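You operate a simulated robot arm through the tools that you are given. There is no shell and no other tool.

The job below is to be done with a simulated robot arm. You get a single attempt, and the scene is never put back.

Task
Air-test the white machine's boiler at about 1 bar with the blue pump.
Fine: move the blue coupler to the test nipple, shut the yellow bleed knob, pump to about 1 bar and watch the pointer hold there for five seconds. Then open the bleed knob till the pointer is at nought.

The check looks at the end state, three seconds after you hand in, the way a careful person would. Anything else that was tipped, shoved, dropped, spilled or broken makes it a failure.

Robot
A 6-joint arm with a three-finger gripper, fixed in place. Base frame: the origin is at the foot of the arm, x ahead of it, y to its left, z up; the work surface is at about z = 0.77. Units: m, rad, N and s.
Its first joint turns from -2.897 to 2.897 rad. Payload 4.89 kg.
The tool frame sits at the grasp point between the pads (the TCP): z along the fingers, y along the line on which they close. The tips reach 0.03 m beyond it. The gripper opens to 0.164 m. The gripper's body begins 0.125 m behind the TCP.
Orientation is told as [roll, pitch, yaw] about the base's x, y, z axes, in that order, counted from this pose: with the fingers straight down and closing along the base's y, the tool's x points along the base's -x, its y along +y and its z along -z.

Tools
- The arm moves only by the tool play_rows. Its arguments are lists of equal length, an entry for each row: "offset": the shift along the base's x, y, z in m, a list of three; "delta_rot": the turn, a rotation vector about the base's x, y, z in degrees, a list of three; "grip": the finger opening in m, from 0 to 0.164. In form: {"offset": [[x, y, z], ...], "delta_rot": [[ax, ay, az], ...], "grip": [grip, ...]}. A call has 1 to 20 rows; each row shifts and turns the commanded pose from where the row before left it. Each row takes 0.2 s and may step no farther than 0.05 m and 0.15 rad from the row before; otherwise, or with a gripper value out of range, the whole call is refused. Where a pose cannot be reached the arm comes as near as it can. A force on the tool above 40 N (or 10 N above the force at the start of the call, whichever is more), or a blocked arm, ends the call early, and 0.2 s more pass. Each finger travels about 0.108 m/s and halts on what it meets, pressing with about 28 N; the grip force reading is that of the motor and also rises with nothing between the fingers. The clock runs only during rows and for 0.2 s after the last one: add rows that do not move to give the fingers time. It gives the time, the measured TCP pose, the force on the tool (base axes), the opening and the grip force at its end, in the units of the frame above (readings bear some noise), with the torque about the TCP (base axes, N m) and any sound that the robot's microphone picked up.
- Cameras (640 x 400 px; columns grow to the right, rows downward): "scene" is fixed at [0.399, 0.499, 1.414]; the picture's right is [-0.13, -0.99, 0.00], its down [-0.15, 0.02, -0.99] and it looks along [0.98, -0.13, -0.16] (base axes); focal length 214 px, centre (320, 200). "wrist" rides on the gripper at [0.076, -0.002, -0.152] in the tool frame; the picture's right is [0.02, 1.00, 0.00], its down [-0.88, 0.02, -0.47] and it looks along [-0.47, 0.01, 0.88] (tool axes); focal length 247 px, centre (320, 200). There is no depth. A picture from a camera that has moved, and an enlarged one, comes with that camera's place and axes in the base frame and with its lens.
- capture(camera): a new picture of that camera. No time passes.
- move_column(by): slides the trunk up (or, below 0, down) by that many m; the arm rides with it, the base frame stays. It gives what a move gives, with no picture.
- zoom(camera, box): a new picture of the part [left, top, right, bottom] of that camera's present view, enlarged. No time passes.
- finish_job(): hands the job in; it is judged then, once.

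Nothing tells you positions but the pictures and the camera data. Unless the task says otherwise, let go and move clear before handing in.

The tools are called after "Call:" as a command line: name --argument value ..., lists and objects as JSON in quotes. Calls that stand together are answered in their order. play_rows: Moves the arm, as the interface text tells. Its arguments: {"type":"object","properties":{"offset":{"type":"array"},"delta_rot":{"type":"array"},"grip":{"type":"array"}},"required":["offset","delta_rot","grip"]} The other tools are called the same way: move_column (by) slides the trunk up or down; capture (camera) takes a picture; zoom (camera, box) takes an enlarged picture of a part of a camera's view; finish_job () hands the job in.

At the start:

```text
time_s: 0.0
tool_pos: [0.5918, 0.4104, 1.3719]
tcp_rot: [-0.002, 0.002, 0.002]
force: [-0.6, 0.1, -0.3]
wrist_torque: [-0.01, -0.02, 0.02]
width: 0.1638
gripper_force: 0.0
trunk travel left (down, up): [-0.25, 0.14]
```

scene: 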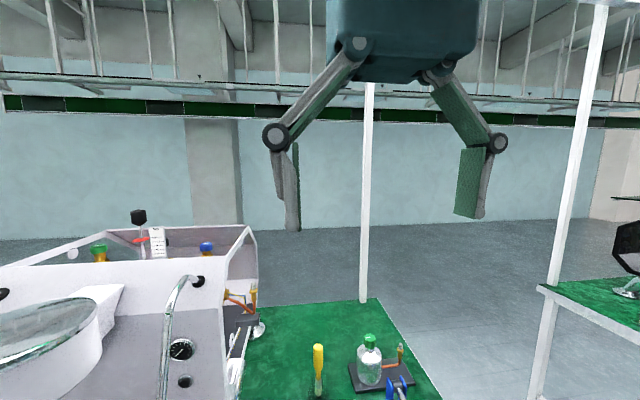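
wrist: 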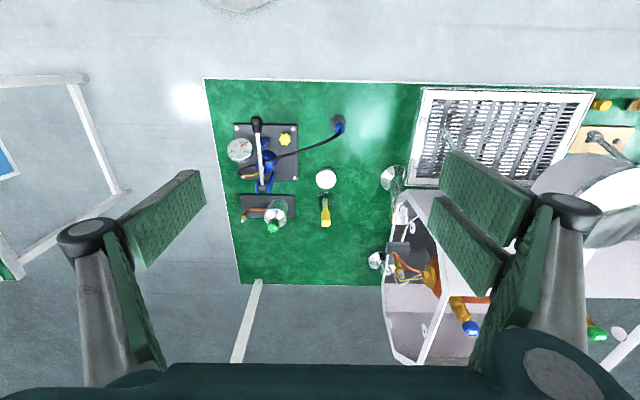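

I see a green bench with the white machine on the left, a blue pump on a dark plate with gauge and yellow knob on the right, and a blue coupler on a hose. I'll look closer first.

Call:
zoom --camera "wrist" --box '[200, 80, 420, 240]'

Call:
zoom --camera "wrist" --box '[360, 160, 540, 380]'

Call:
zoom --camera "scene" --box '[150, 220, 450, 400]'

```text
2.50 times, centred on (310, 160) of wrist
camera zoom: at [0.5151, 0.4101, 1.5249], right [-0.02, 1.0, 0.0], down [0.88, 0.02, 0.47], along [0.47, 0.01, -0.88], focal length 617 px, centre (345, 300)
```

zoom: 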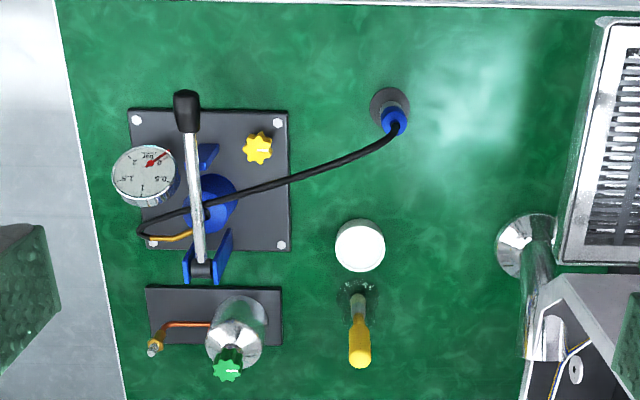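

```text
1.82 times, centred on (450, 270) of wrist
camera zoom: at [0.5151, 0.4101, 1.5249], right [-0.02, 1.0, 0.0], down [0.88, 0.02, 0.47], along [0.47, 0.01, -0.88], focal length 449 px, centre (84, 73)
```

zoom: 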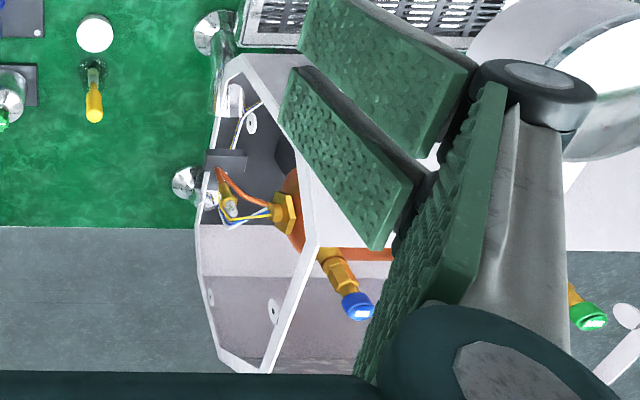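

```text
2.13 times, centred on (300, 310) of scene
camera zoom: at [0.399, 0.499, 1.414], right [-0.13, -0.99, 0.0], down [-0.15, 0.02, -0.99], along [0.98, -0.13, -0.16], focal length 458 px, centre (363, -35)
```

zoom: 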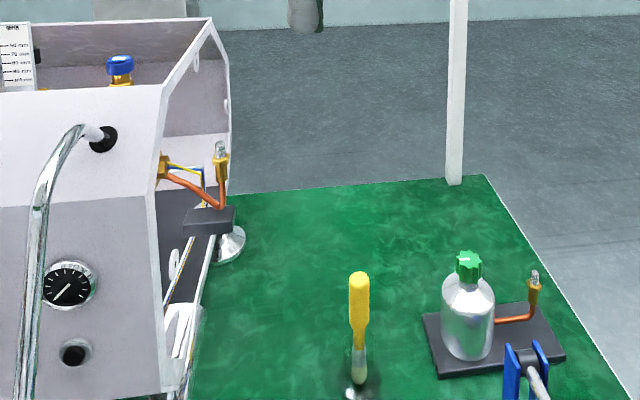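

The coupler seems parked by the front edge of the bench, and the machine's test nipple stands up at its right end on a copper pipe. I'll zoom in on each of these.

Call:
zoom --camera "wrist" --box '[300, 95, 380, 145]'

Call:
zoom --camera "wrist" --box '[215, 105, 311, 165]'

Call:
zoom --camera "wrist" --box '[225, 160, 321, 240]'

Call:
zoom --camera "wrist" --box '[360, 220, 480, 300]'

Call:
zoom --camera "scene" --box '[200, 270, 280, 350]'

Call:
zoom --camera "scene" --box '[60, 200, 260, 340]'

Call:
zoom --camera "scene" --box '[320, 320, 440, 400]'

```text
8.00 times, centred on (340, 120) of wrist
camera zoom: at [0.5151, 0.4101, 1.5249], right [-0.02, 1.0, 0.0], down [0.88, 0.02, 0.47], along [0.47, 0.01, -0.88], focal length 1976 px, centre (160, 840)
```

zoom: 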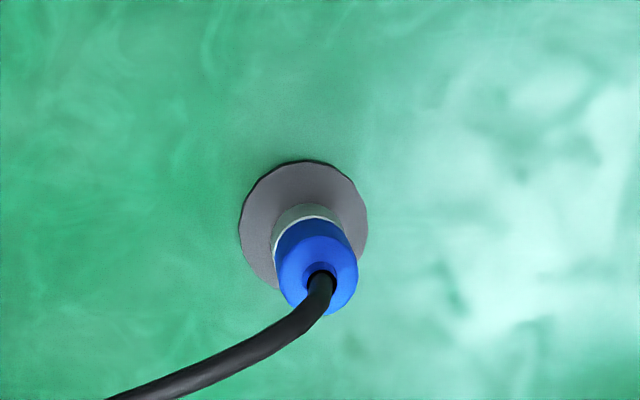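

```text
6.67 times, centred on (263, 135) of wrist
camera zoom: at [0.5151, 0.4101, 1.5249], right [-0.02, 1.0, 0.0], down [0.88, 0.02, 0.47], along [0.47, 0.01, -0.88], focal length 1646 px, centre (700, 633)
```

zoom: 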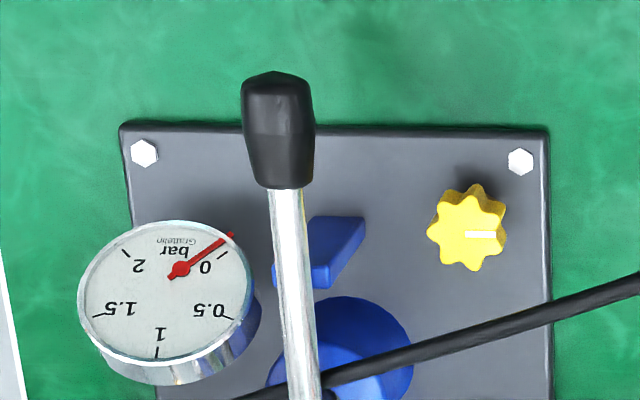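

```text
5.00 times, centred on (273, 200) of wrist
camera zoom: at [0.5151, 0.4101, 1.5249], right [-0.02, 1.0, 0.0], down [0.88, 0.02, 0.47], along [0.47, 0.01, -0.88], focal length 1235 px, centre (555, 200)
```

zoom: 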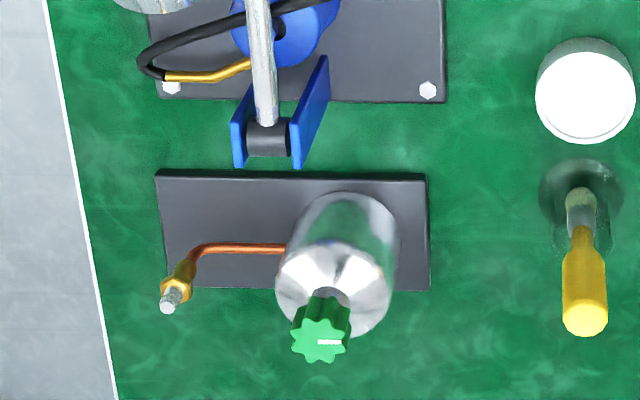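

```text
5.00 times, centred on (420, 260) of wrist
camera zoom: at [0.5151, 0.4101, 1.5249], right [-0.02, 1.0, 0.0], down [0.88, 0.02, 0.47], along [0.47, 0.01, -0.88], focal length 1235 px, centre (-180, -100)
```

zoom: 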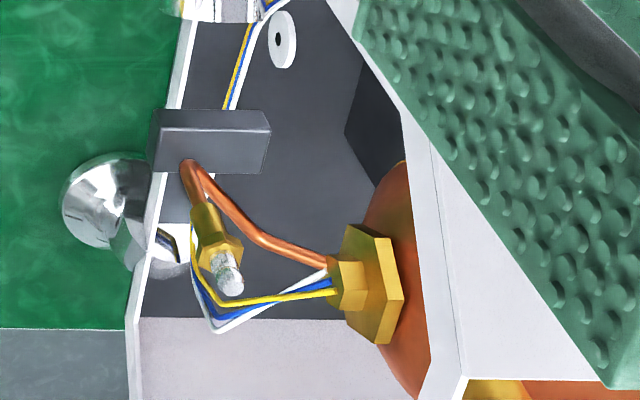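

```text
5.00 times, centred on (240, 310) of scene
camera zoom: at [0.399, 0.499, 1.414], right [-0.13, -0.99, 0.0], down [-0.15, 0.02, -0.99], along [0.98, -0.13, -0.16], focal length 1072 px, centre (720, -350)
```

zoom: 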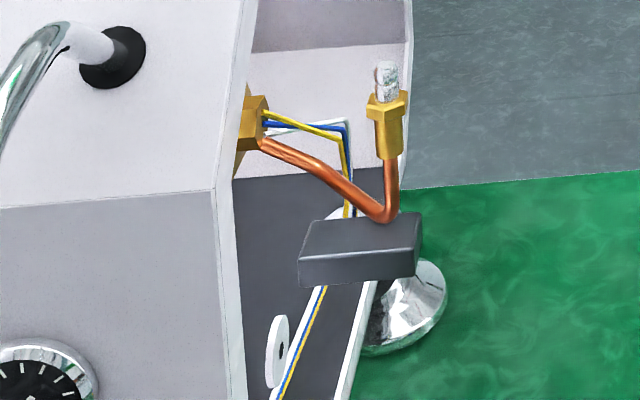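

```text
2.86 times, centred on (160, 270) of scene
camera zoom: at [0.399, 0.499, 1.414], right [-0.13, -0.99, 0.0], down [-0.15, 0.02, -0.99], along [0.98, -0.13, -0.16], focal length 613 px, centre (777, 0)
```

zoom: 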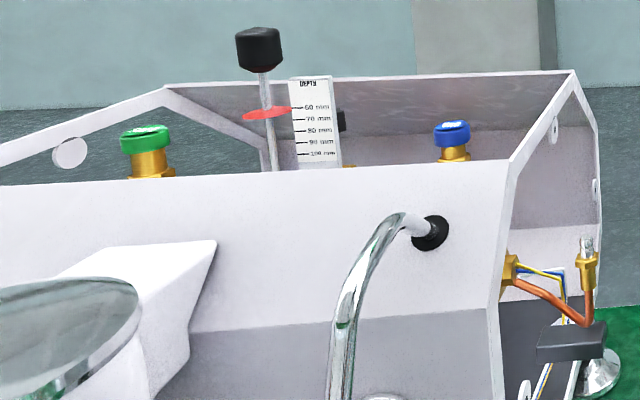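

```text
5.00 times, centred on (380, 360) of scene
camera zoom: at [0.399, 0.499, 1.414], right [-0.13, -0.99, 0.0], down [-0.15, 0.02, -0.99], along [0.98, -0.13, -0.16], focal length 1072 px, centre (20, -600)
```

zoom: 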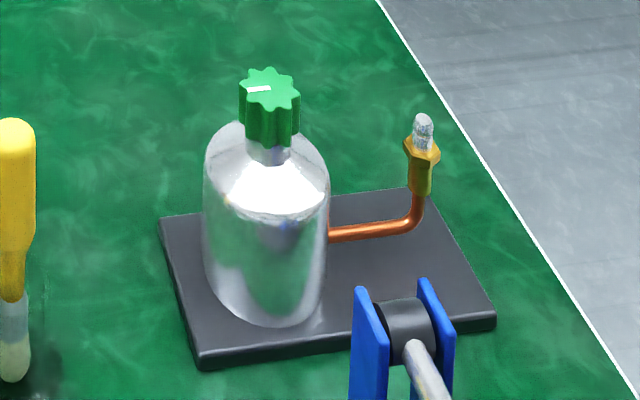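

The nipple stands upright at about [0.92, 0.60, 1.12], near the machine's open right side; the coupler stands on a small stub near [0.66, 0.47]. I'll move the arm at height to view the nipple from closer.

Call:
play_rows --offset '[[0.03, 0.02, 0.01], [0.04, 0.025, 0.01], [0.04, 0.025, 0.01], [0.04, 0.025, 0.0], [0, 0, 0]]' --delta_rot '[[0, 0, 0], [0, 0, 0], [0, 0, 0], [0, 0, 0], [0, 0, 0]]' --grip '[0.164, 0.164, 0.164, 0.164, 0.164]'

Call:
capture --camera "wrist"

Call:
capture --camera "scene"

```text
time_s: 1.2
tool_pos: [0.7439, 0.5041, 1.4013]
tcp_rot: [0.0, 0.001, 0.001]
force: [0.7, 1.1, -2.0]
wrist_torque: [-0.13, 0.23, 0.01]
width: 0.1642
gripper_force: 0.2
trunk travel left (down, up): [-0.25, 0.14]
```

```text
taken
camera wrist: at [0.6673, 0.5047, 1.5549], right [-0.02, 1.0, 0.0], down [0.88, 0.02, 0.47], along [0.47, 0.01, -0.88], focal length 247 px, centre (320, 200)
```

wrist: 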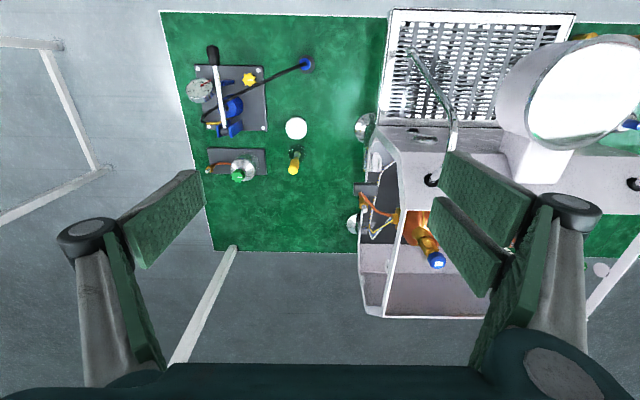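

```text
taken
```

scene: 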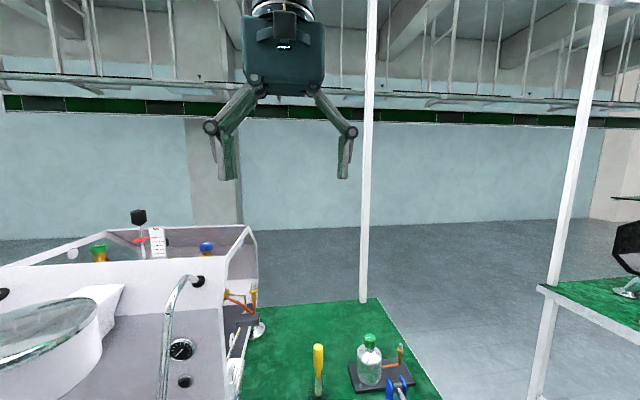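

Call:
zoom --camera "wrist" --box '[340, 120, 460, 200]'

Call:
zoom --camera "wrist" --box '[340, 160, 480, 330]'

Call:
zoom --camera "wrist" --box '[180, 30, 340, 130]'

Call:
zoom --camera "wrist" --box '[190, 120, 310, 200]'

```text
5.00 times, centred on (400, 160) of wrist
camera zoom: at [0.6673, 0.5047, 1.5549], right [-0.02, 1.0, 0.0], down [0.88, 0.02, 0.47], along [0.47, 0.01, -0.88], focal length 1235 px, centre (-80, 400)
```

zoom: 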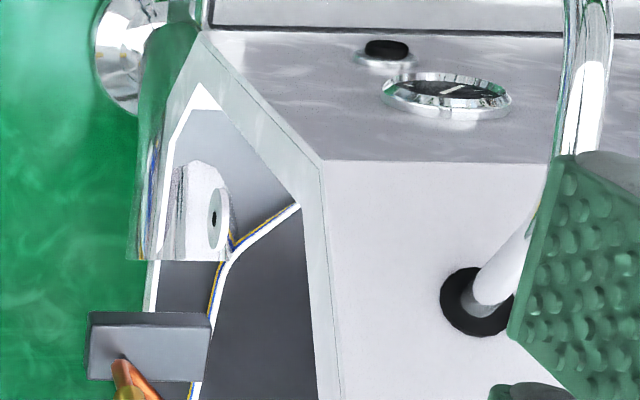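

```text
2.35 times, centred on (410, 245) of wrist
camera zoom: at [0.6673, 0.5047, 1.5549], right [-0.02, 1.0, 0.0], down [0.88, 0.02, 0.47], along [0.47, 0.01, -0.88], focal length 581 px, centre (108, 94)
```

zoom: 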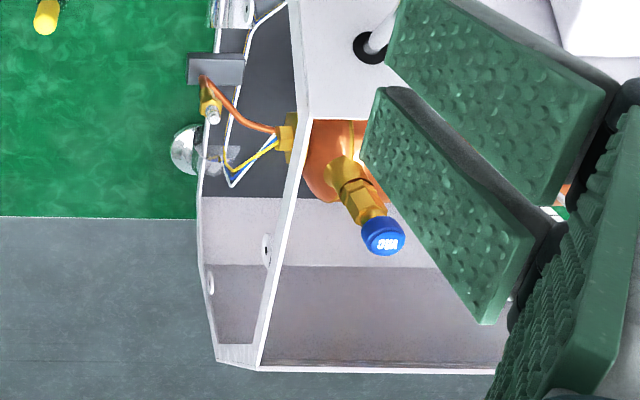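

```text
4.00 times, centred on (260, 80) of wrist
camera zoom: at [0.6673, 0.5047, 1.5549], right [-0.02, 1.0, 0.0], down [0.88, 0.02, 0.47], along [0.47, 0.01, -0.88], focal length 988 px, centre (560, 680)
```

zoom: 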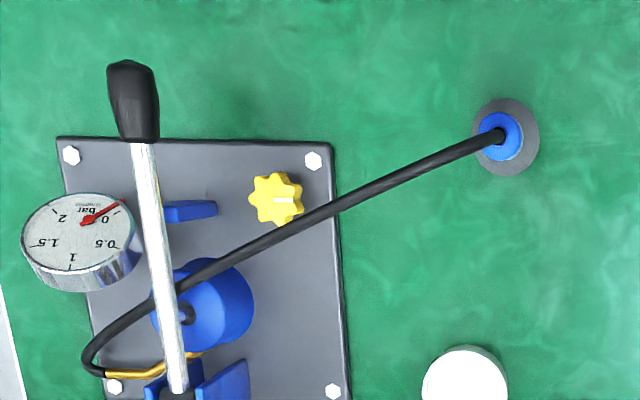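

```text
5.00 times, centred on (250, 160) of wrist
camera zoom: at [0.6673, 0.5047, 1.5549], right [-0.02, 1.0, 0.0], down [0.88, 0.02, 0.47], along [0.47, 0.01, -0.88], focal length 1235 px, centre (670, 400)
```

zoom: 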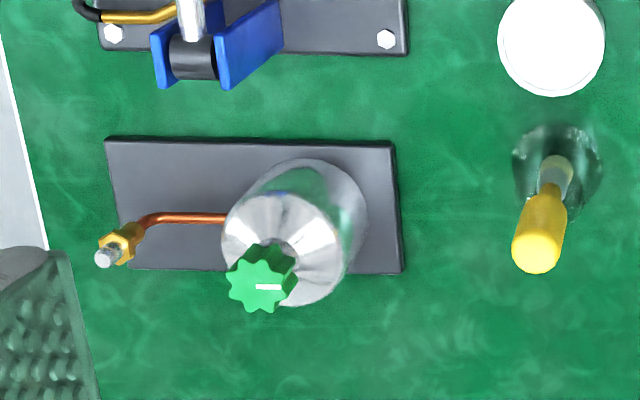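

The nipple tip comes out at about [0.92, 0.60, 1.117], outside the machine's side frame (y ≈ 0.645, top z ≈ 1.215). That is far out, so I'll test whether the arm reaches there with the tool turned +90° about z.

Call:
play_rows --offset '[[0, 0, 0.0], [0, 0, 0.0], [0, 0, 0.0], [0, 0, 0.0], [0, 0, 0.0], [0, 0, 0.0], [0, 0, 0.0], [0, 0, 0], [0, 0, 0], [0, 0, 0], [0, 0, 0], [0, 0, 0], [0, 0, 0]]' --delta_rot '[[0, 0, 7.5], [0, 0, 7.5], [0, 0, 7.5], [0, 0, 7.5], [0, 0, 7.5], [0, 0, 7.5], [0, 0, 7.5], [0, 0, 7.5], [0, 0, 7.5], [0, 0, 7.5], [0, 0, 7.5], [0, 0, 7.5], [0, 0, 0]]' --grip '[0.15, 0.13, 0.1, 0.08, 0.08, 0.08, 0.08, 0.08, 0.08, 0.08, 0.08, 0.08, 0.08]'

Call:
capture --camera "wrist"

Call:
capture --camera "scene"

```text
time_s: 4.0
tool_pos: [0.7419, 0.505, 1.401]
tcp_rot: [0.001, 0.0, 1.572]
force: [0.3, -0.5, 1.1]
wrist_torque: [-0.01, 0.02, -0.01]
width: 0.0802
gripper_force: 0.0
trunk travel left (down, up): [-0.25, 0.14]
```

```text
taken
camera wrist: at [0.7437, 0.4304, 1.5552], right [-1.0, -0.02, 0.0], down [-0.02, 0.88, 0.47], along [-0.01, 0.47, -0.88], focal length 247 px, centre (320, 200)
```

wrist: 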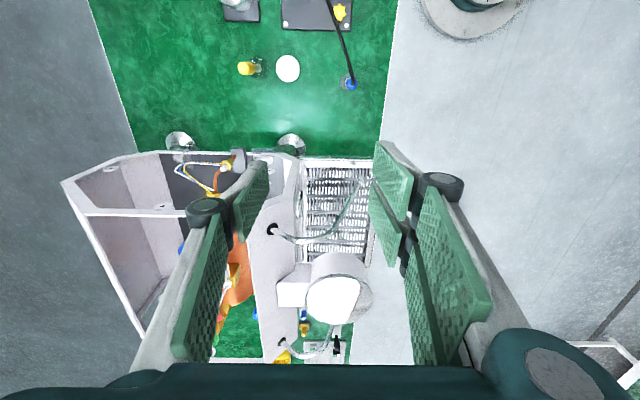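

```text
taken
```

scene: 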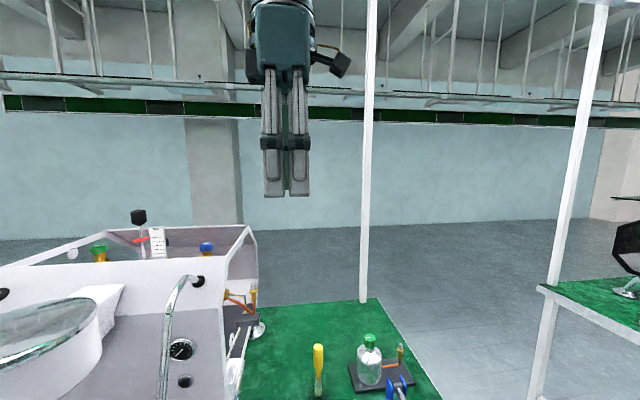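

The yaw worked, with the camera on the -y side. Now I'll test reach above the nipple at a safe height.

Call:
play_rows --offset '[[0.03, 0.015, 0.0], [0.03, 0.016, 0], [0.03, 0.016, 0], [0.03, 0.016, 0], [0.03, 0.016, 0], [0.028, 0.016, 0], [0, 0, 0], [0, 0, 0]]' --delta_rot '[[0, 0, 0], [0, 0, 0], [0, 0, 0], [0, 0, 0], [0, 0, 0], [0, 0, 0], [0, 0, 0], [0, 0, 0]]' --grip '[0.08, 0.08, 0.08, 0.08, 0.08, 0.08, 0.08, 0.08]'

Call:
capture --camera "wrist"

Call:
capture --camera "scene"

```text
time_s: 5.8
tool_pos: [0.9179, 0.6012, 1.4024]
tcp_rot: [0.0, -0.002, 1.57]
force: [-0.3, -0.2, 0.0]
wrist_torque: [0.04, -0.03, 0.0]
width: 0.0799
gripper_force: 0.1
trunk travel left (down, up): [-0.25, 0.14]
```

```text
taken
camera wrist: at [0.9206, 0.5259, 1.5563], right [-1.0, -0.02, 0.0], down [-0.02, 0.88, 0.47], along [-0.01, 0.47, -0.88], focal length 247 px, centre (320, 200)
```

wrist: 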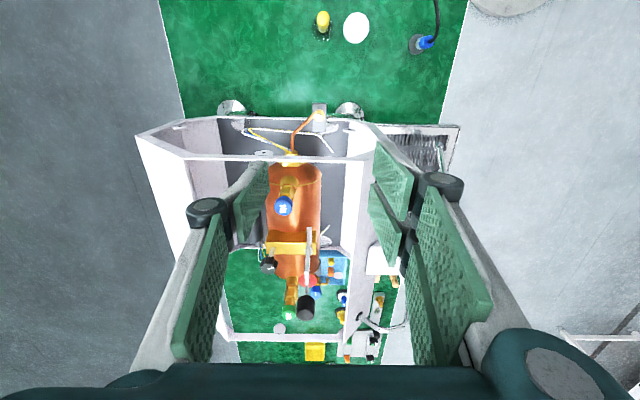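

```text
taken
```

scene: 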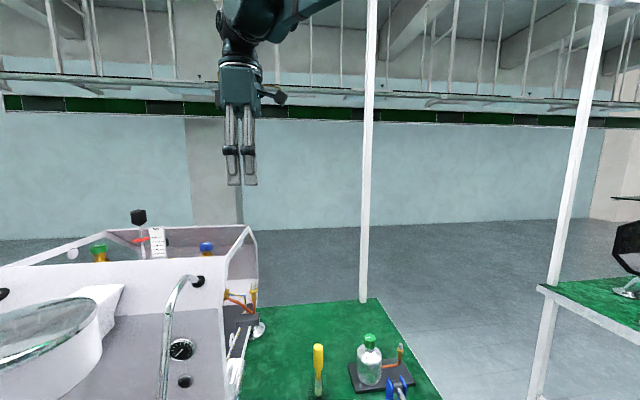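

The arm reaches there. I'll zoom in on the nipple from this viewpoint and refine its location.

Call:
zoom --camera "wrist" --box '[260, 80, 380, 160]'

Call:
zoom --camera "wrist" --box '[240, 150, 400, 350]'

Call:
zoom --camera "wrist" --box '[300, 0, 460, 100]'

```text
5.00 times, centred on (320, 120) of wrist
camera zoom: at [0.9206, 0.5259, 1.5563], right [-1.0, -0.02, 0.0], down [-0.02, 0.88, 0.47], along [-0.01, 0.47, -0.88], focal length 1235 px, centre (320, 600)
```

zoom: 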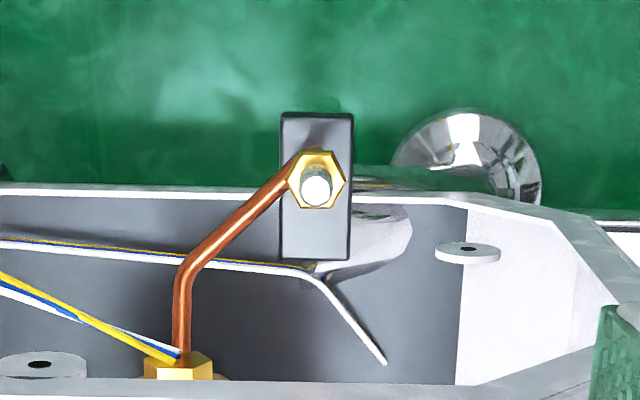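

```text
2.00 times, centred on (320, 250) of wrist
camera zoom: at [0.9206, 0.5259, 1.5563], right [-1.0, -0.02, 0.0], down [-0.02, 0.88, 0.47], along [-0.01, 0.47, -0.88], focal length 494 px, centre (320, 100)
```

zoom: 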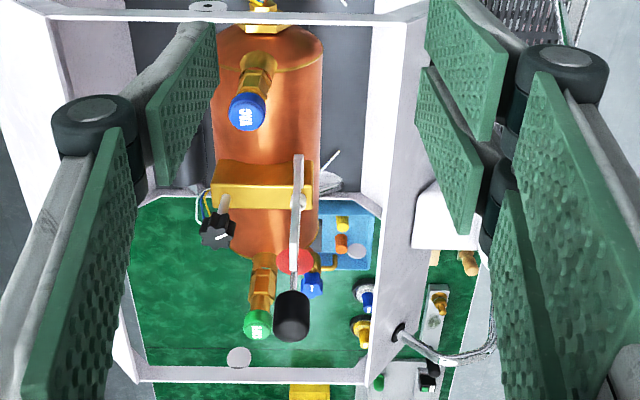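

```text
4.00 times, centred on (380, 50) of wrist
camera zoom: at [0.9206, 0.5259, 1.5563], right [-1.0, -0.02, 0.0], down [-0.02, 0.88, 0.47], along [-0.01, 0.47, -0.88], focal length 988 px, centre (80, 800)
```

zoom: 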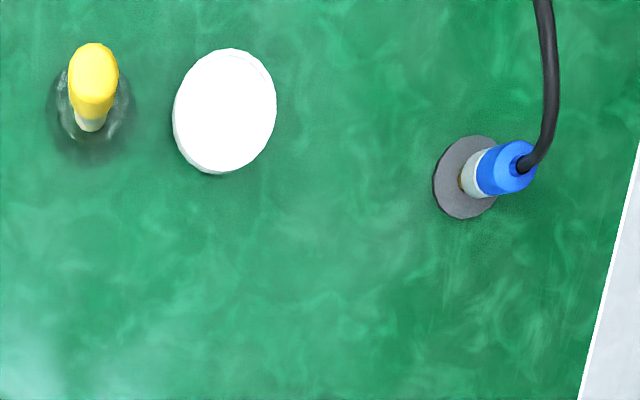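

The nipple refines to [0.920, 0.601, 1.117] and the coupler axis to [0.659, 0.465] with its top near z = 0.863. Next I'll come back over the coupler and look at it up close.

Call:
play_rows --offset '[[-0.03, -0.015, 0], [-0.026, -0.0145, -0.03], [-0.026, -0.0135, -0.035], [-0.026, -0.0135, -0.035], [-0.026, -0.0135, -0.035], [-0.026, -0.0135, -0.035], [-0.026, -0.0135, -0.035], [-0.026, -0.0135, -0.035], [-0.026, -0.0135, -0.035], [-0.021, -0.0115, -0.035], [0, 0, -0.04], [0, 0, 0]]' --delta_rot '[[0, 0, 0], [0, 0, 0], [0, 0, 0], [0, 0, 0], [0, 0, 0], [0, 0, 0], [0, 0, 0], [0, 0, 0], [0, 0, 0], [0, 0, 0], [0, 0, 0], [0, 0, 0]]' --grip '[0.08, 0.08, 0.08, 0.08, 0.08, 0.08, 0.08, 0.08, 0.08, 0.08, 0.08, 0.08]'

Call:
capture --camera "wrist"

Call:
capture --camera "scene"

```text
time_s: 8.4
tool_pos: [0.663, 0.4649, 1.0503]
tcp_rot: [0.0, 0.001, 1.568]
force: [0.4, 1.0, 0.0]
wrist_torque: [-0.04, 0.02, 0.0]
width: 0.0801
gripper_force: 0.1
trunk travel left (down, up): [-0.25, 0.14]
```

```text
taken
camera wrist: at [0.6648, 0.3898, 1.2042], right [-1.0, -0.02, 0.0], down [-0.02, 0.88, 0.47], along [-0.01, 0.47, -0.88], focal length 247 px, centre (320, 200)
```

wrist: 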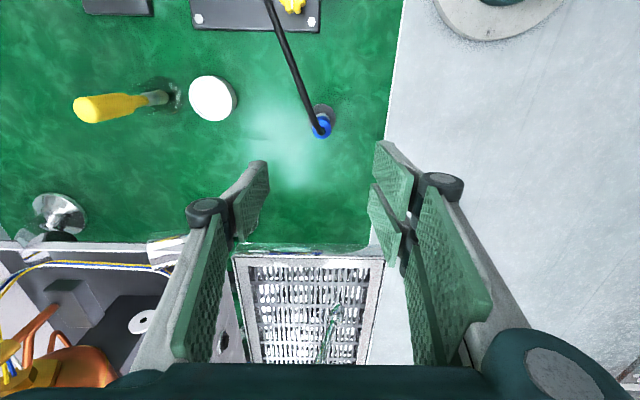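

```text
taken
```

scene: 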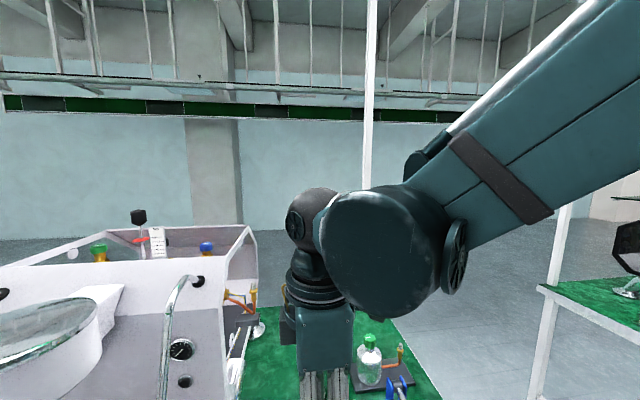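

Call:
zoom --camera "wrist" --box '[280, 90, 360, 140]'

Call:
zoom --camera "wrist" --box '[60, 50, 260, 150]'

```text
8.00 times, centred on (320, 115) of wrist
camera zoom: at [0.6648, 0.3898, 1.2042], right [-1.0, -0.02, 0.0], down [-0.02, 0.88, 0.47], along [-0.01, 0.47, -0.88], focal length 1976 px, centre (320, 880)
```

zoom: 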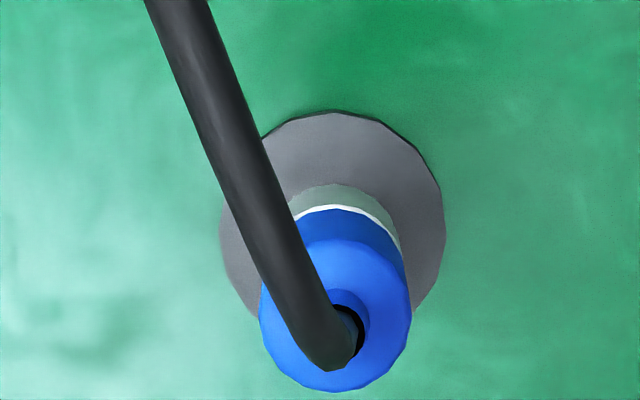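

```text
3.20 times, centred on (160, 100) of wrist
camera zoom: at [0.6648, 0.3898, 1.2042], right [-1.0, -0.02, 0.0], down [-0.02, 0.88, 0.47], along [-0.01, 0.47, -0.88], focal length 790 px, centre (832, 520)
```

zoom: 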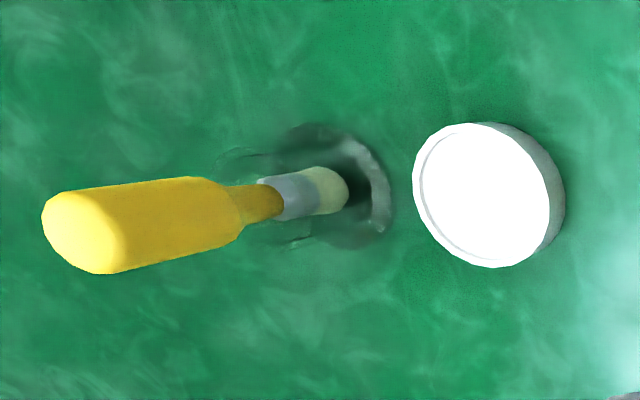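

The blue body is about 26 mm across, standing upright at about [0.660, 0.464], z ≈ 0.80–0.863, with the hose leaving toward +x/-y. I'll turn 15° more so the fingers straddle the hose, then go down around the coupler.

Call:
play_rows --offset '[[-0.003, -0.001, 0], [0, 0, 0], [0, 0, -0.03], [0, 0, -0.03], [0, 0, -0.03], [0, 0, -0.03], [0, 0, 0]]' --delta_rot '[[0, 0, 7.5], [0, 0, 7.5], [0, 0, 0], [0, 0, 0], [0, 0, 0], [0, 0, 0], [0, 0, 0]]' --grip '[0.08, 0.08, 0.08, 0.08, 0.08, 0.08, 0.08]'

Call:
capture --camera "wrist"

Call:
zoom --camera "wrist" --box '[240, 60, 400, 160]'

```text
time_s: 10.0
tool_pos: [0.6564, 0.4638, 0.9304]
tcp_rot: [0.001, -0.001, 1.833]
force: [-0.2, -0.2, 0.2]
wrist_torque: [-0.04, 0.0, 0.01]
width: 0.08
gripper_force: 0.0
trunk travel left (down, up): [-0.25, 0.14]
```

```text
taken
camera wrist: at [0.6792, 0.3916, 1.083], right [-0.96, -0.28, 0.0], down [-0.25, 0.85, 0.47], along [-0.13, 0.45, -0.88], focal length 247 px, centre (320, 200)
```

wrist: 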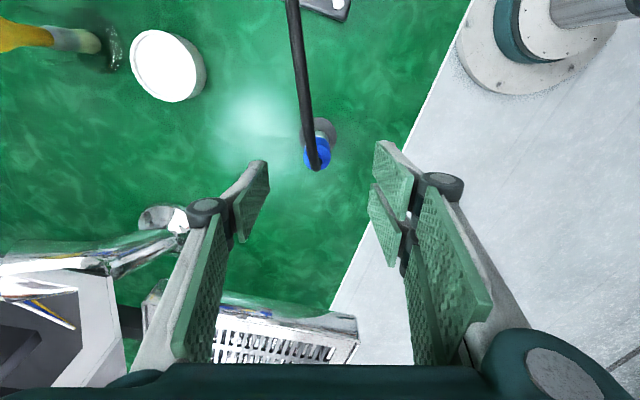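

```text
4.00 times, centred on (320, 110) of wrist
camera zoom: at [0.6792, 0.3916, 1.083], right [-0.96, -0.28, 0.0], down [-0.25, 0.85, 0.47], along [-0.13, 0.45, -0.88], focal length 988 px, centre (320, 560)
```

zoom: 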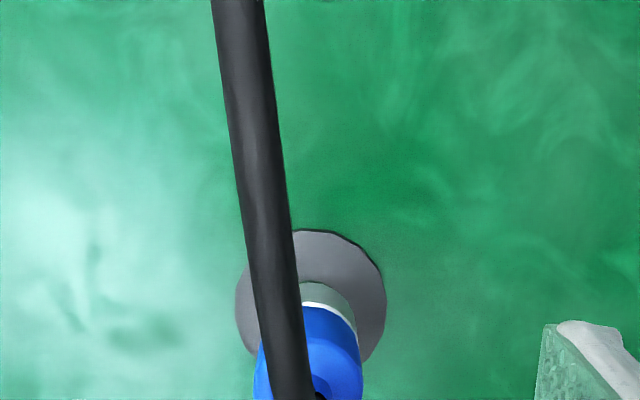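

The coupler axis sits about 3 mm to the left of my finger centre, so I'll shift slightly and go down further before closing.

Call:
play_rows --offset '[[0.003, 0.001, 0], [0, 0, -0.02], [0, 0, -0.02], [0, 0, 0]]' --delta_rot '[[0, 0, 0], [0, 0, 0], [0, 0, 0], [0, 0, 0]]' --grip '[0.08, 0.08, 0.08, 0.08]'

Call:
zoom --camera "wrist" --box '[220, 110, 420, 235]'

```text
time_s: 11.0
tool_pos: [0.661, 0.4648, 0.8928]
tcp_rot: [0.002, 0.001, 1.832]
force: [-0.5, 0.4, -0.3]
wrist_torque: [-0.02, 0.04, -0.03]
width: 0.0801
gripper_force: 0.0
trunk travel left (down, up): [-0.25, 0.14]
```

```text
3.20 times, centred on (320, 172) of wrist
camera zoom: at [0.6821, 0.3928, 1.0447], right [-0.96, -0.28, 0.0], down [-0.25, 0.85, 0.47], along [-0.13, 0.45, -0.88], focal length 790 px, centre (320, 288)
```

zoom: 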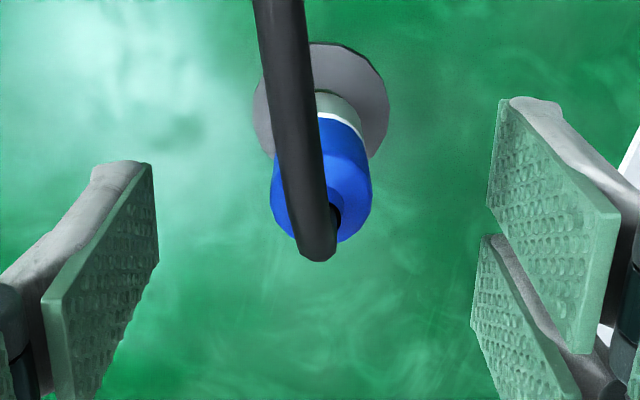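

I'm centred to within a few mm; the blue part spans about z 0.837–0.864. I'll correct 3 mm, descend to 0.850 and close on it.

Call:
play_rows --offset '[[0.001, -0.003, 0], [0, 0, -0.021], [0, 0, -0.021], [0, 0, 0]]' --delta_rot '[[0, 0, 0], [0, 0, 0], [0, 0, 0], [0, 0, 0]]' --grip '[0.08, 0.08, 0.08, 0.08]'

Call:
play_rows --offset '[[0, 0, 0], [0, 0, 0], [0, 0, 0], [0, 0, 0], [0, 0, 0]]' --delta_rot '[[0, 0, 0], [0, 0, 0], [0, 0, 0], [0, 0, 0], [0, 0, 0]]' --grip '[0.06, 0.04, 0.02, 0.015, 0.015]'

Call:
zoom --camera "wrist" --box '[220, 110, 420, 235]'

```text
time_s: 12.0
tool_pos: [0.663, 0.4615, 0.8504]
tcp_rot: [-0.001, -0.001, 1.834]
force: [0.5, 0.3, 0.5]
wrist_torque: [-0.02, 0.02, -0.02]
width: 0.0798
gripper_force: 0.1
trunk travel left (down, up): [-0.25, 0.14]
```

```text
time_s: 13.2
tool_pos: [0.6618, 0.4586, 0.8498]
tcp_rot: [0.0, 0.0, 1.832]
force: [0.7, -0.3, -0.3]
wrist_torque: [0.0, 0.0, 0.02]
width: 0.0254
gripper_force: 27.7
trunk travel left (down, up): [-0.25, 0.14]
```

```text
3.20 times, centred on (320, 172) of wrist
camera zoom: at [0.6837, 0.3882, 1.0042], right [-0.96, -0.28, 0.0], down [-0.25, 0.85, 0.47], along [-0.13, 0.45, -0.88], focal length 790 px, centre (320, 288)
```

zoom: 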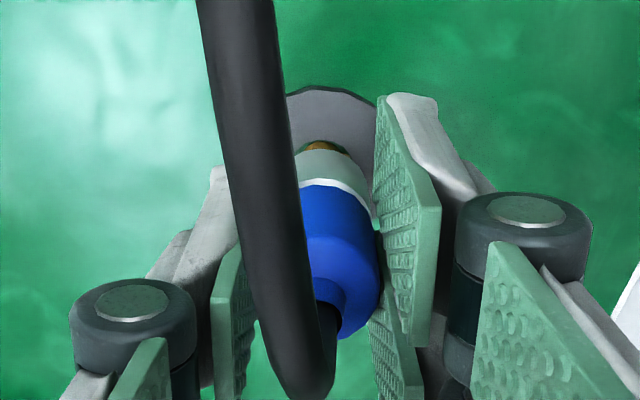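

The coupler is gripped at 25 mm width, with the hose clear between the fingers. I'll lift it gently and watch the force.

Call:
play_rows --offset '[[0, 0, 0.01], [0, 0, 0.015], [0, 0, 0.02], [0, 0, 0.025], [0, 0, 0]]' --delta_rot '[[0, 0, 0], [0, 0, 0], [0, 0, 0], [0, 0, 0], [0, 0, 0]]' --grip '[0.015, 0.015, 0.015, 0.015, 0.015]'

Call:
capture --camera "wrist"

Call:
zoom --camera "wrist" --box '[220, 110, 420, 235]'

```text
time_s: 14.4
tool_pos: [0.6612, 0.4598, 0.9197]
tcp_rot: [-0.001, 0.0, 1.833]
force: [-0.5, -0.3, -0.9]
wrist_torque: [0.02, -0.03, 0.01]
width: 0.0254
gripper_force: 27.9
trunk travel left (down, up): [-0.25, 0.14]
```

```text
taken
camera wrist: at [0.6825, 0.3888, 1.0739], right [-0.96, -0.28, 0.0], down [-0.25, 0.85, 0.47], along [-0.13, 0.45, -0.88], focal length 247 px, centre (320, 200)
```

wrist: 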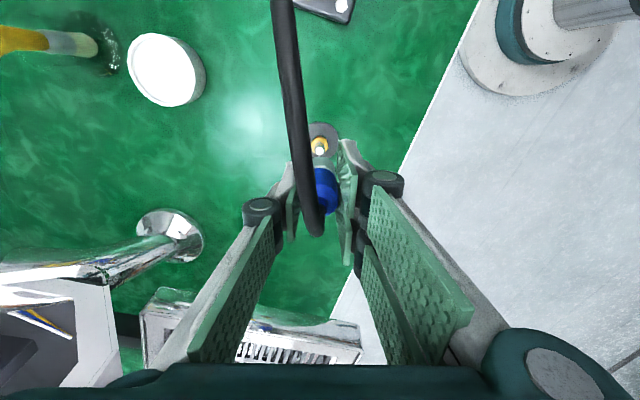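

```text
3.20 times, centred on (320, 172) of wrist
camera zoom: at [0.6825, 0.3888, 1.0739], right [-0.96, -0.28, 0.0], down [-0.25, 0.85, 0.47], along [-0.13, 0.45, -0.88], focal length 790 px, centre (320, 288)
```

zoom: 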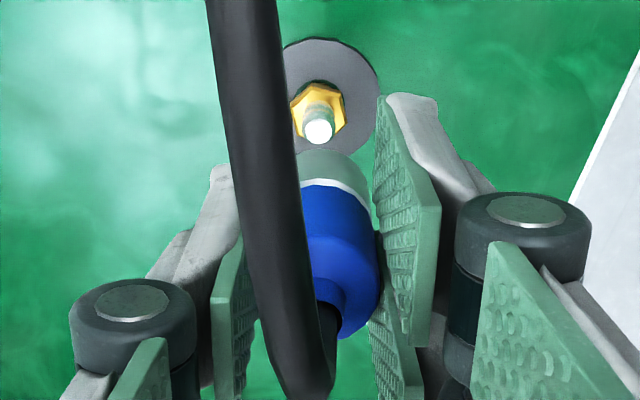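

The coupler came off a dummy nipple cleanly. I'll lift it straight up to z ≈ 1.22 and check the hose.

Call:
play_rows --offset '[[0, 0, 0.03], [0, 0, 0.03], [0, 0, 0.03], [0, 0, 0.03], [0, 0, 0.03], [0, 0, 0.03], [0, 0, 0.03], [0, 0, 0.03], [0, 0, 0.03], [0, 0, 0.03], [0, 0, 0]]' --delta_rot '[[0, 0, 0], [0, 0, 0], [0, 0, 0], [0, 0, 0], [0, 0, 0], [0, 0, 0], [0, 0, 0], [0, 0, 0], [0, 0, 0], [0, 0, 0], [0, 0, 0]]' --grip '[0.015, 0.015, 0.015, 0.015, 0.015, 0.015, 0.015, 0.015, 0.015, 0.015, 0.015]'

Call:
capture --camera "wrist"

Call:
capture --camera "scene"

```text
time_s: 16.8
tool_pos: [0.661, 0.4604, 1.2209]
tcp_rot: [-0.001, -0.001, 1.832]
force: [-0.7, 0.3, -1.3]
wrist_torque: [0.09, -0.08, 0.03]
width: 0.0252
gripper_force: 28.3
trunk travel left (down, up): [-0.25, 0.14]
```

```text
taken
camera wrist: at [0.6825, 0.3887, 1.3735], right [-0.96, -0.28, 0.0], down [-0.25, 0.85, 0.47], along [-0.13, 0.45, -0.88], focal length 247 px, centre (320, 200)
```

wrist: 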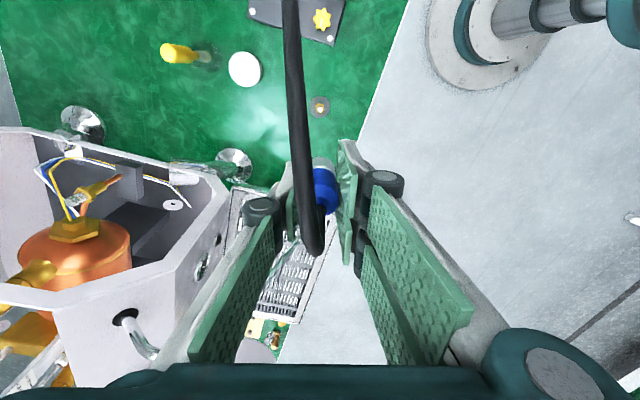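

```text
taken
```

scene: 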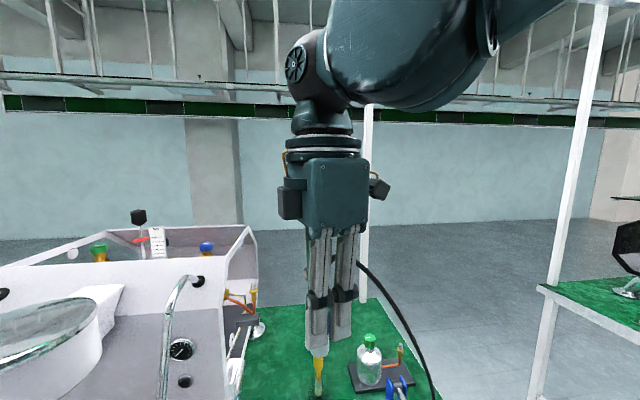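

The hose follows freely. I'll move across toward the nipple at this height, halfway first.

Call:
play_rows --offset '[[0.03, 0.016, 0.0], [0.033, 0.018, 0], [0.033, 0.018, 0], [0.033, 0.018, 0], [0, 0, 0]]' --delta_rot '[[0, 0, 0], [0, 0, 0], [0, 0, 0], [0, 0, 0], [0, 0, 0]]' --grip '[0.015, 0.015, 0.015, 0.015, 0.015]'

Call:
capture --camera "wrist"

Call:
capture --camera "scene"

```text
time_s: 18.0
tool_pos: [0.7925, 0.5309, 1.2179]
tcp_rot: [0.001, -0.001, 1.832]
force: [0.5, 0.4, -0.7]
wrist_torque: [-0.09, 0.11, 0.02]
width: 0.025
gripper_force: 27.9
trunk travel left (down, up): [-0.25, 0.14]
```

```text
taken
camera wrist: at [0.8138, 0.4591, 1.3711], right [-0.96, -0.28, 0.0], down [-0.25, 0.85, 0.47], along [-0.13, 0.45, -0.88], focal length 247 px, centre (320, 200)
```

wrist: 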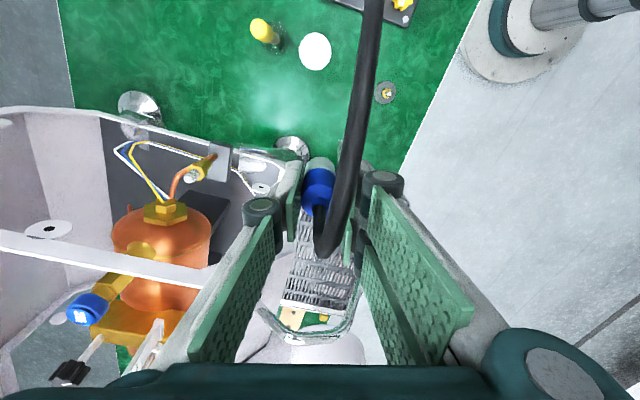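

```text
taken
```

scene: 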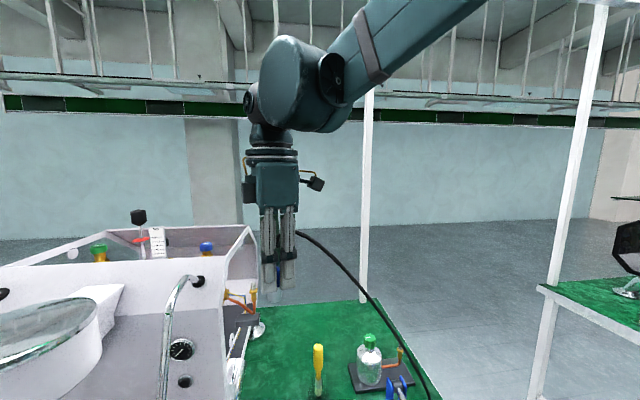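

Everything is clear. I'll continue to above the nipple.

Call:
play_rows --offset '[[0.032, 0.017, 0.0], [0.033, 0.018, 0], [0.033, 0.018, 0], [0.032, 0.018, 0], [0, 0, 0], [0, 0, 0]]' --delta_rot '[[0, 0, 0], [0, 0, 0], [0, 0, 0], [0, 0, 0], [0, 0, 0], [0, 0, 0]]' --grip '[0.015, 0.015, 0.015, 0.015, 0.015, 0.015]'

Call:
capture --camera "wrist"

Call:
zoom --camera "wrist" --box '[220, 110, 420, 235]'

Call:
zoom --camera "scene" --box '[200, 220, 300, 320]'

Call:
capture --camera "scene"

```text
time_s: 19.4
tool_pos: [0.9196, 0.603, 1.2201]
tcp_rot: [0.001, 0.001, 1.832]
force: [0.2, -0.5, -1.1]
wrist_torque: [-0.01, 0.02, -0.03]
width: 0.0251
gripper_force: 28.0
trunk travel left (down, up): [-0.25, 0.14]
```

```text
taken
camera wrist: at [0.941, 0.5313, 1.3744], right [-0.96, -0.28, 0.0], down [-0.25, 0.85, 0.47], along [-0.13, 0.45, -0.88], focal length 247 px, centre (320, 200)
```

wrist: 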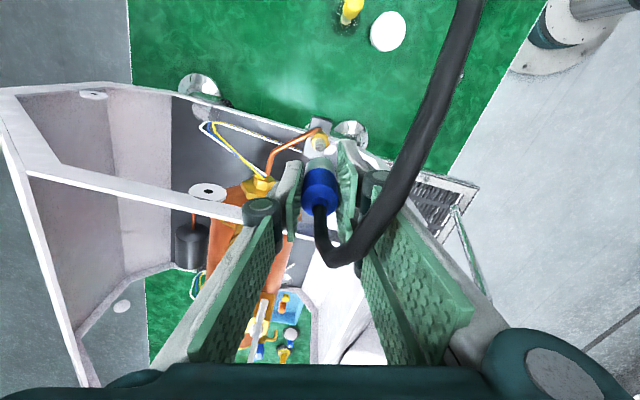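

```text
3.20 times, centred on (320, 172) of wrist
camera zoom: at [0.941, 0.5313, 1.3744], right [-0.96, -0.28, 0.0], down [-0.25, 0.85, 0.47], along [-0.13, 0.45, -0.88], focal length 790 px, centre (320, 288)
```

zoom: 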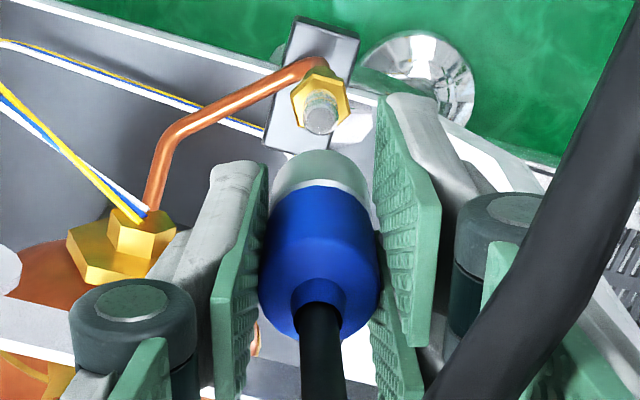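

```text
4.00 times, centred on (250, 270) of scene
camera zoom: at [0.399, 0.499, 1.414], right [-0.13, -0.99, 0.0], down [-0.15, 0.02, -0.99], along [0.98, -0.13, -0.16], focal length 858 px, centre (600, -80)
```

zoom: 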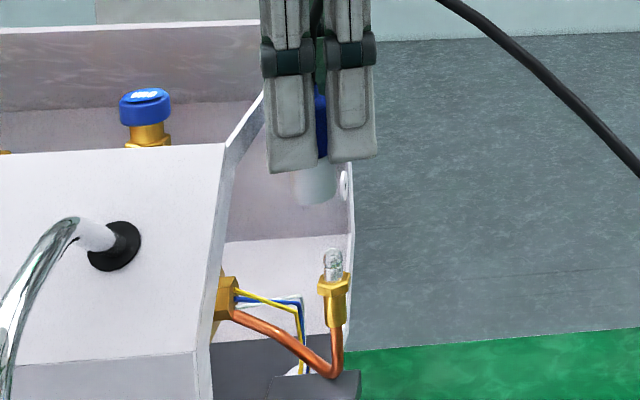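

```text
taken
```

scene: 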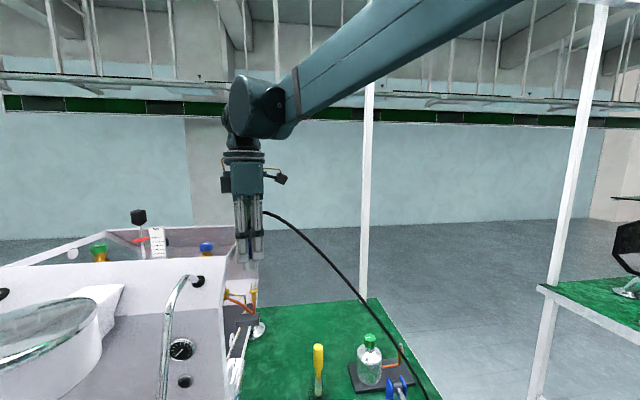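

The scene view shows the coupler about 8–9 mm too far to +y of the nipple, while the wrist view shows x is right. I'll shift sideways and recheck closely.

Call:
play_rows --offset '[[0.002, -0.008, 0.0], [0, 0, -0.015], [0, 0, 0], [0, 0, 0]]' --delta_rot '[[0, 0, 0], [0, 0, 0], [0, 0, 0], [0, 0, 0]]' --grip '[0.015, 0.015, 0.015, 0.015]'

Call:
zoom --camera "wrist" --box '[270, 120, 370, 182]'

Call:
zoom --camera "scene" --box '[225, 240, 285, 300]'

```text
time_s: 20.4
tool_pos: [0.9208, 0.5952, 1.2046]
tcp_rot: [0.0, 0.0, 1.832]
force: [0.5, -0.5, -0.7]
wrist_torque: [0.0, 0.0, 0.03]
width: 0.0251
gripper_force: 27.8
trunk travel left (down, up): [-0.25, 0.14]
```

```text
6.40 times, centred on (320, 151) of wrist
camera zoom: at [0.9434, 0.5232, 1.3585], right [-0.96, -0.28, 0.0], down [-0.25, 0.85, 0.47], along [-0.13, 0.45, -0.88], focal length 1581 px, centre (320, 514)
```

zoom: 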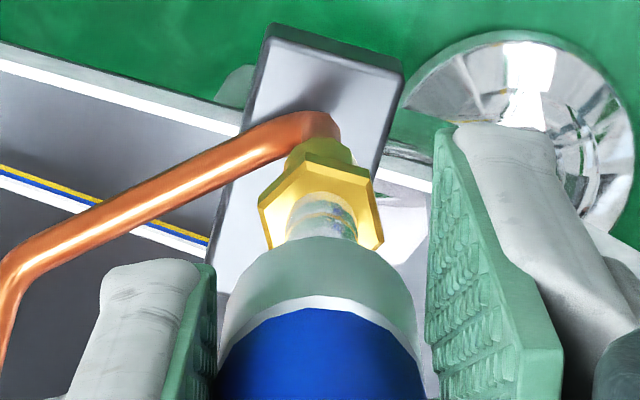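

```text
6.67 times, centred on (255, 270) of scene
camera zoom: at [0.399, 0.499, 1.414], right [-0.13, -0.99, 0.0], down [-0.15, 0.02, -0.99], along [0.98, -0.13, -0.16], focal length 1430 px, centre (753, -267)
```

zoom: 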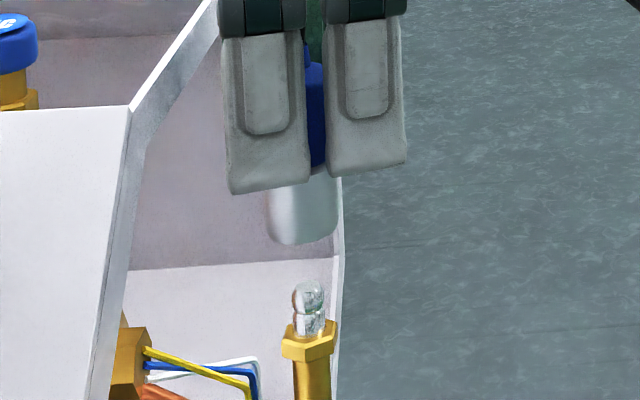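

Nearly aligned now. I'll zoom further to check the last millimetre.

Call:
zoom --camera "scene" --box '[242, 262, 272, 292]'

Call:
zoom --camera "wrist" --box '[300, 135, 340, 160]'

```text
13.33 times, centred on (257, 277) of scene
camera zoom: at [0.399, 0.499, 1.414], right [-0.13, -0.99, 0.0], down [-0.15, 0.02, -0.99], along [0.98, -0.13, -0.16], focal length 2860 px, centre (1160, -827)
```

zoom: 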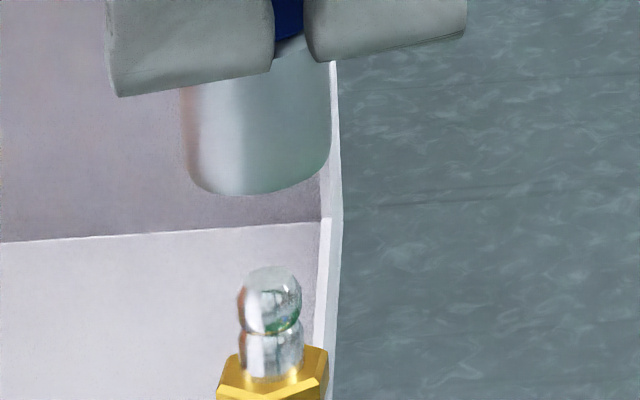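

```text
16.00 times, centred on (320, 148) of wrist
camera zoom: at [0.9434, 0.5232, 1.3585], right [-0.96, -0.28, 0.0], down [-0.25, 0.85, 0.47], along [-0.13, 0.45, -0.88], focal length 3952 px, centre (320, 1040)
```

zoom: 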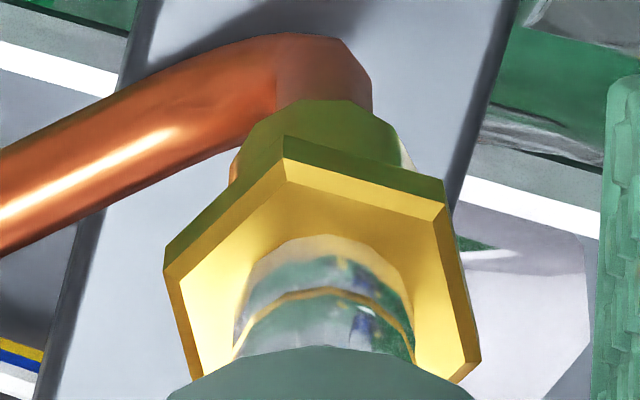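

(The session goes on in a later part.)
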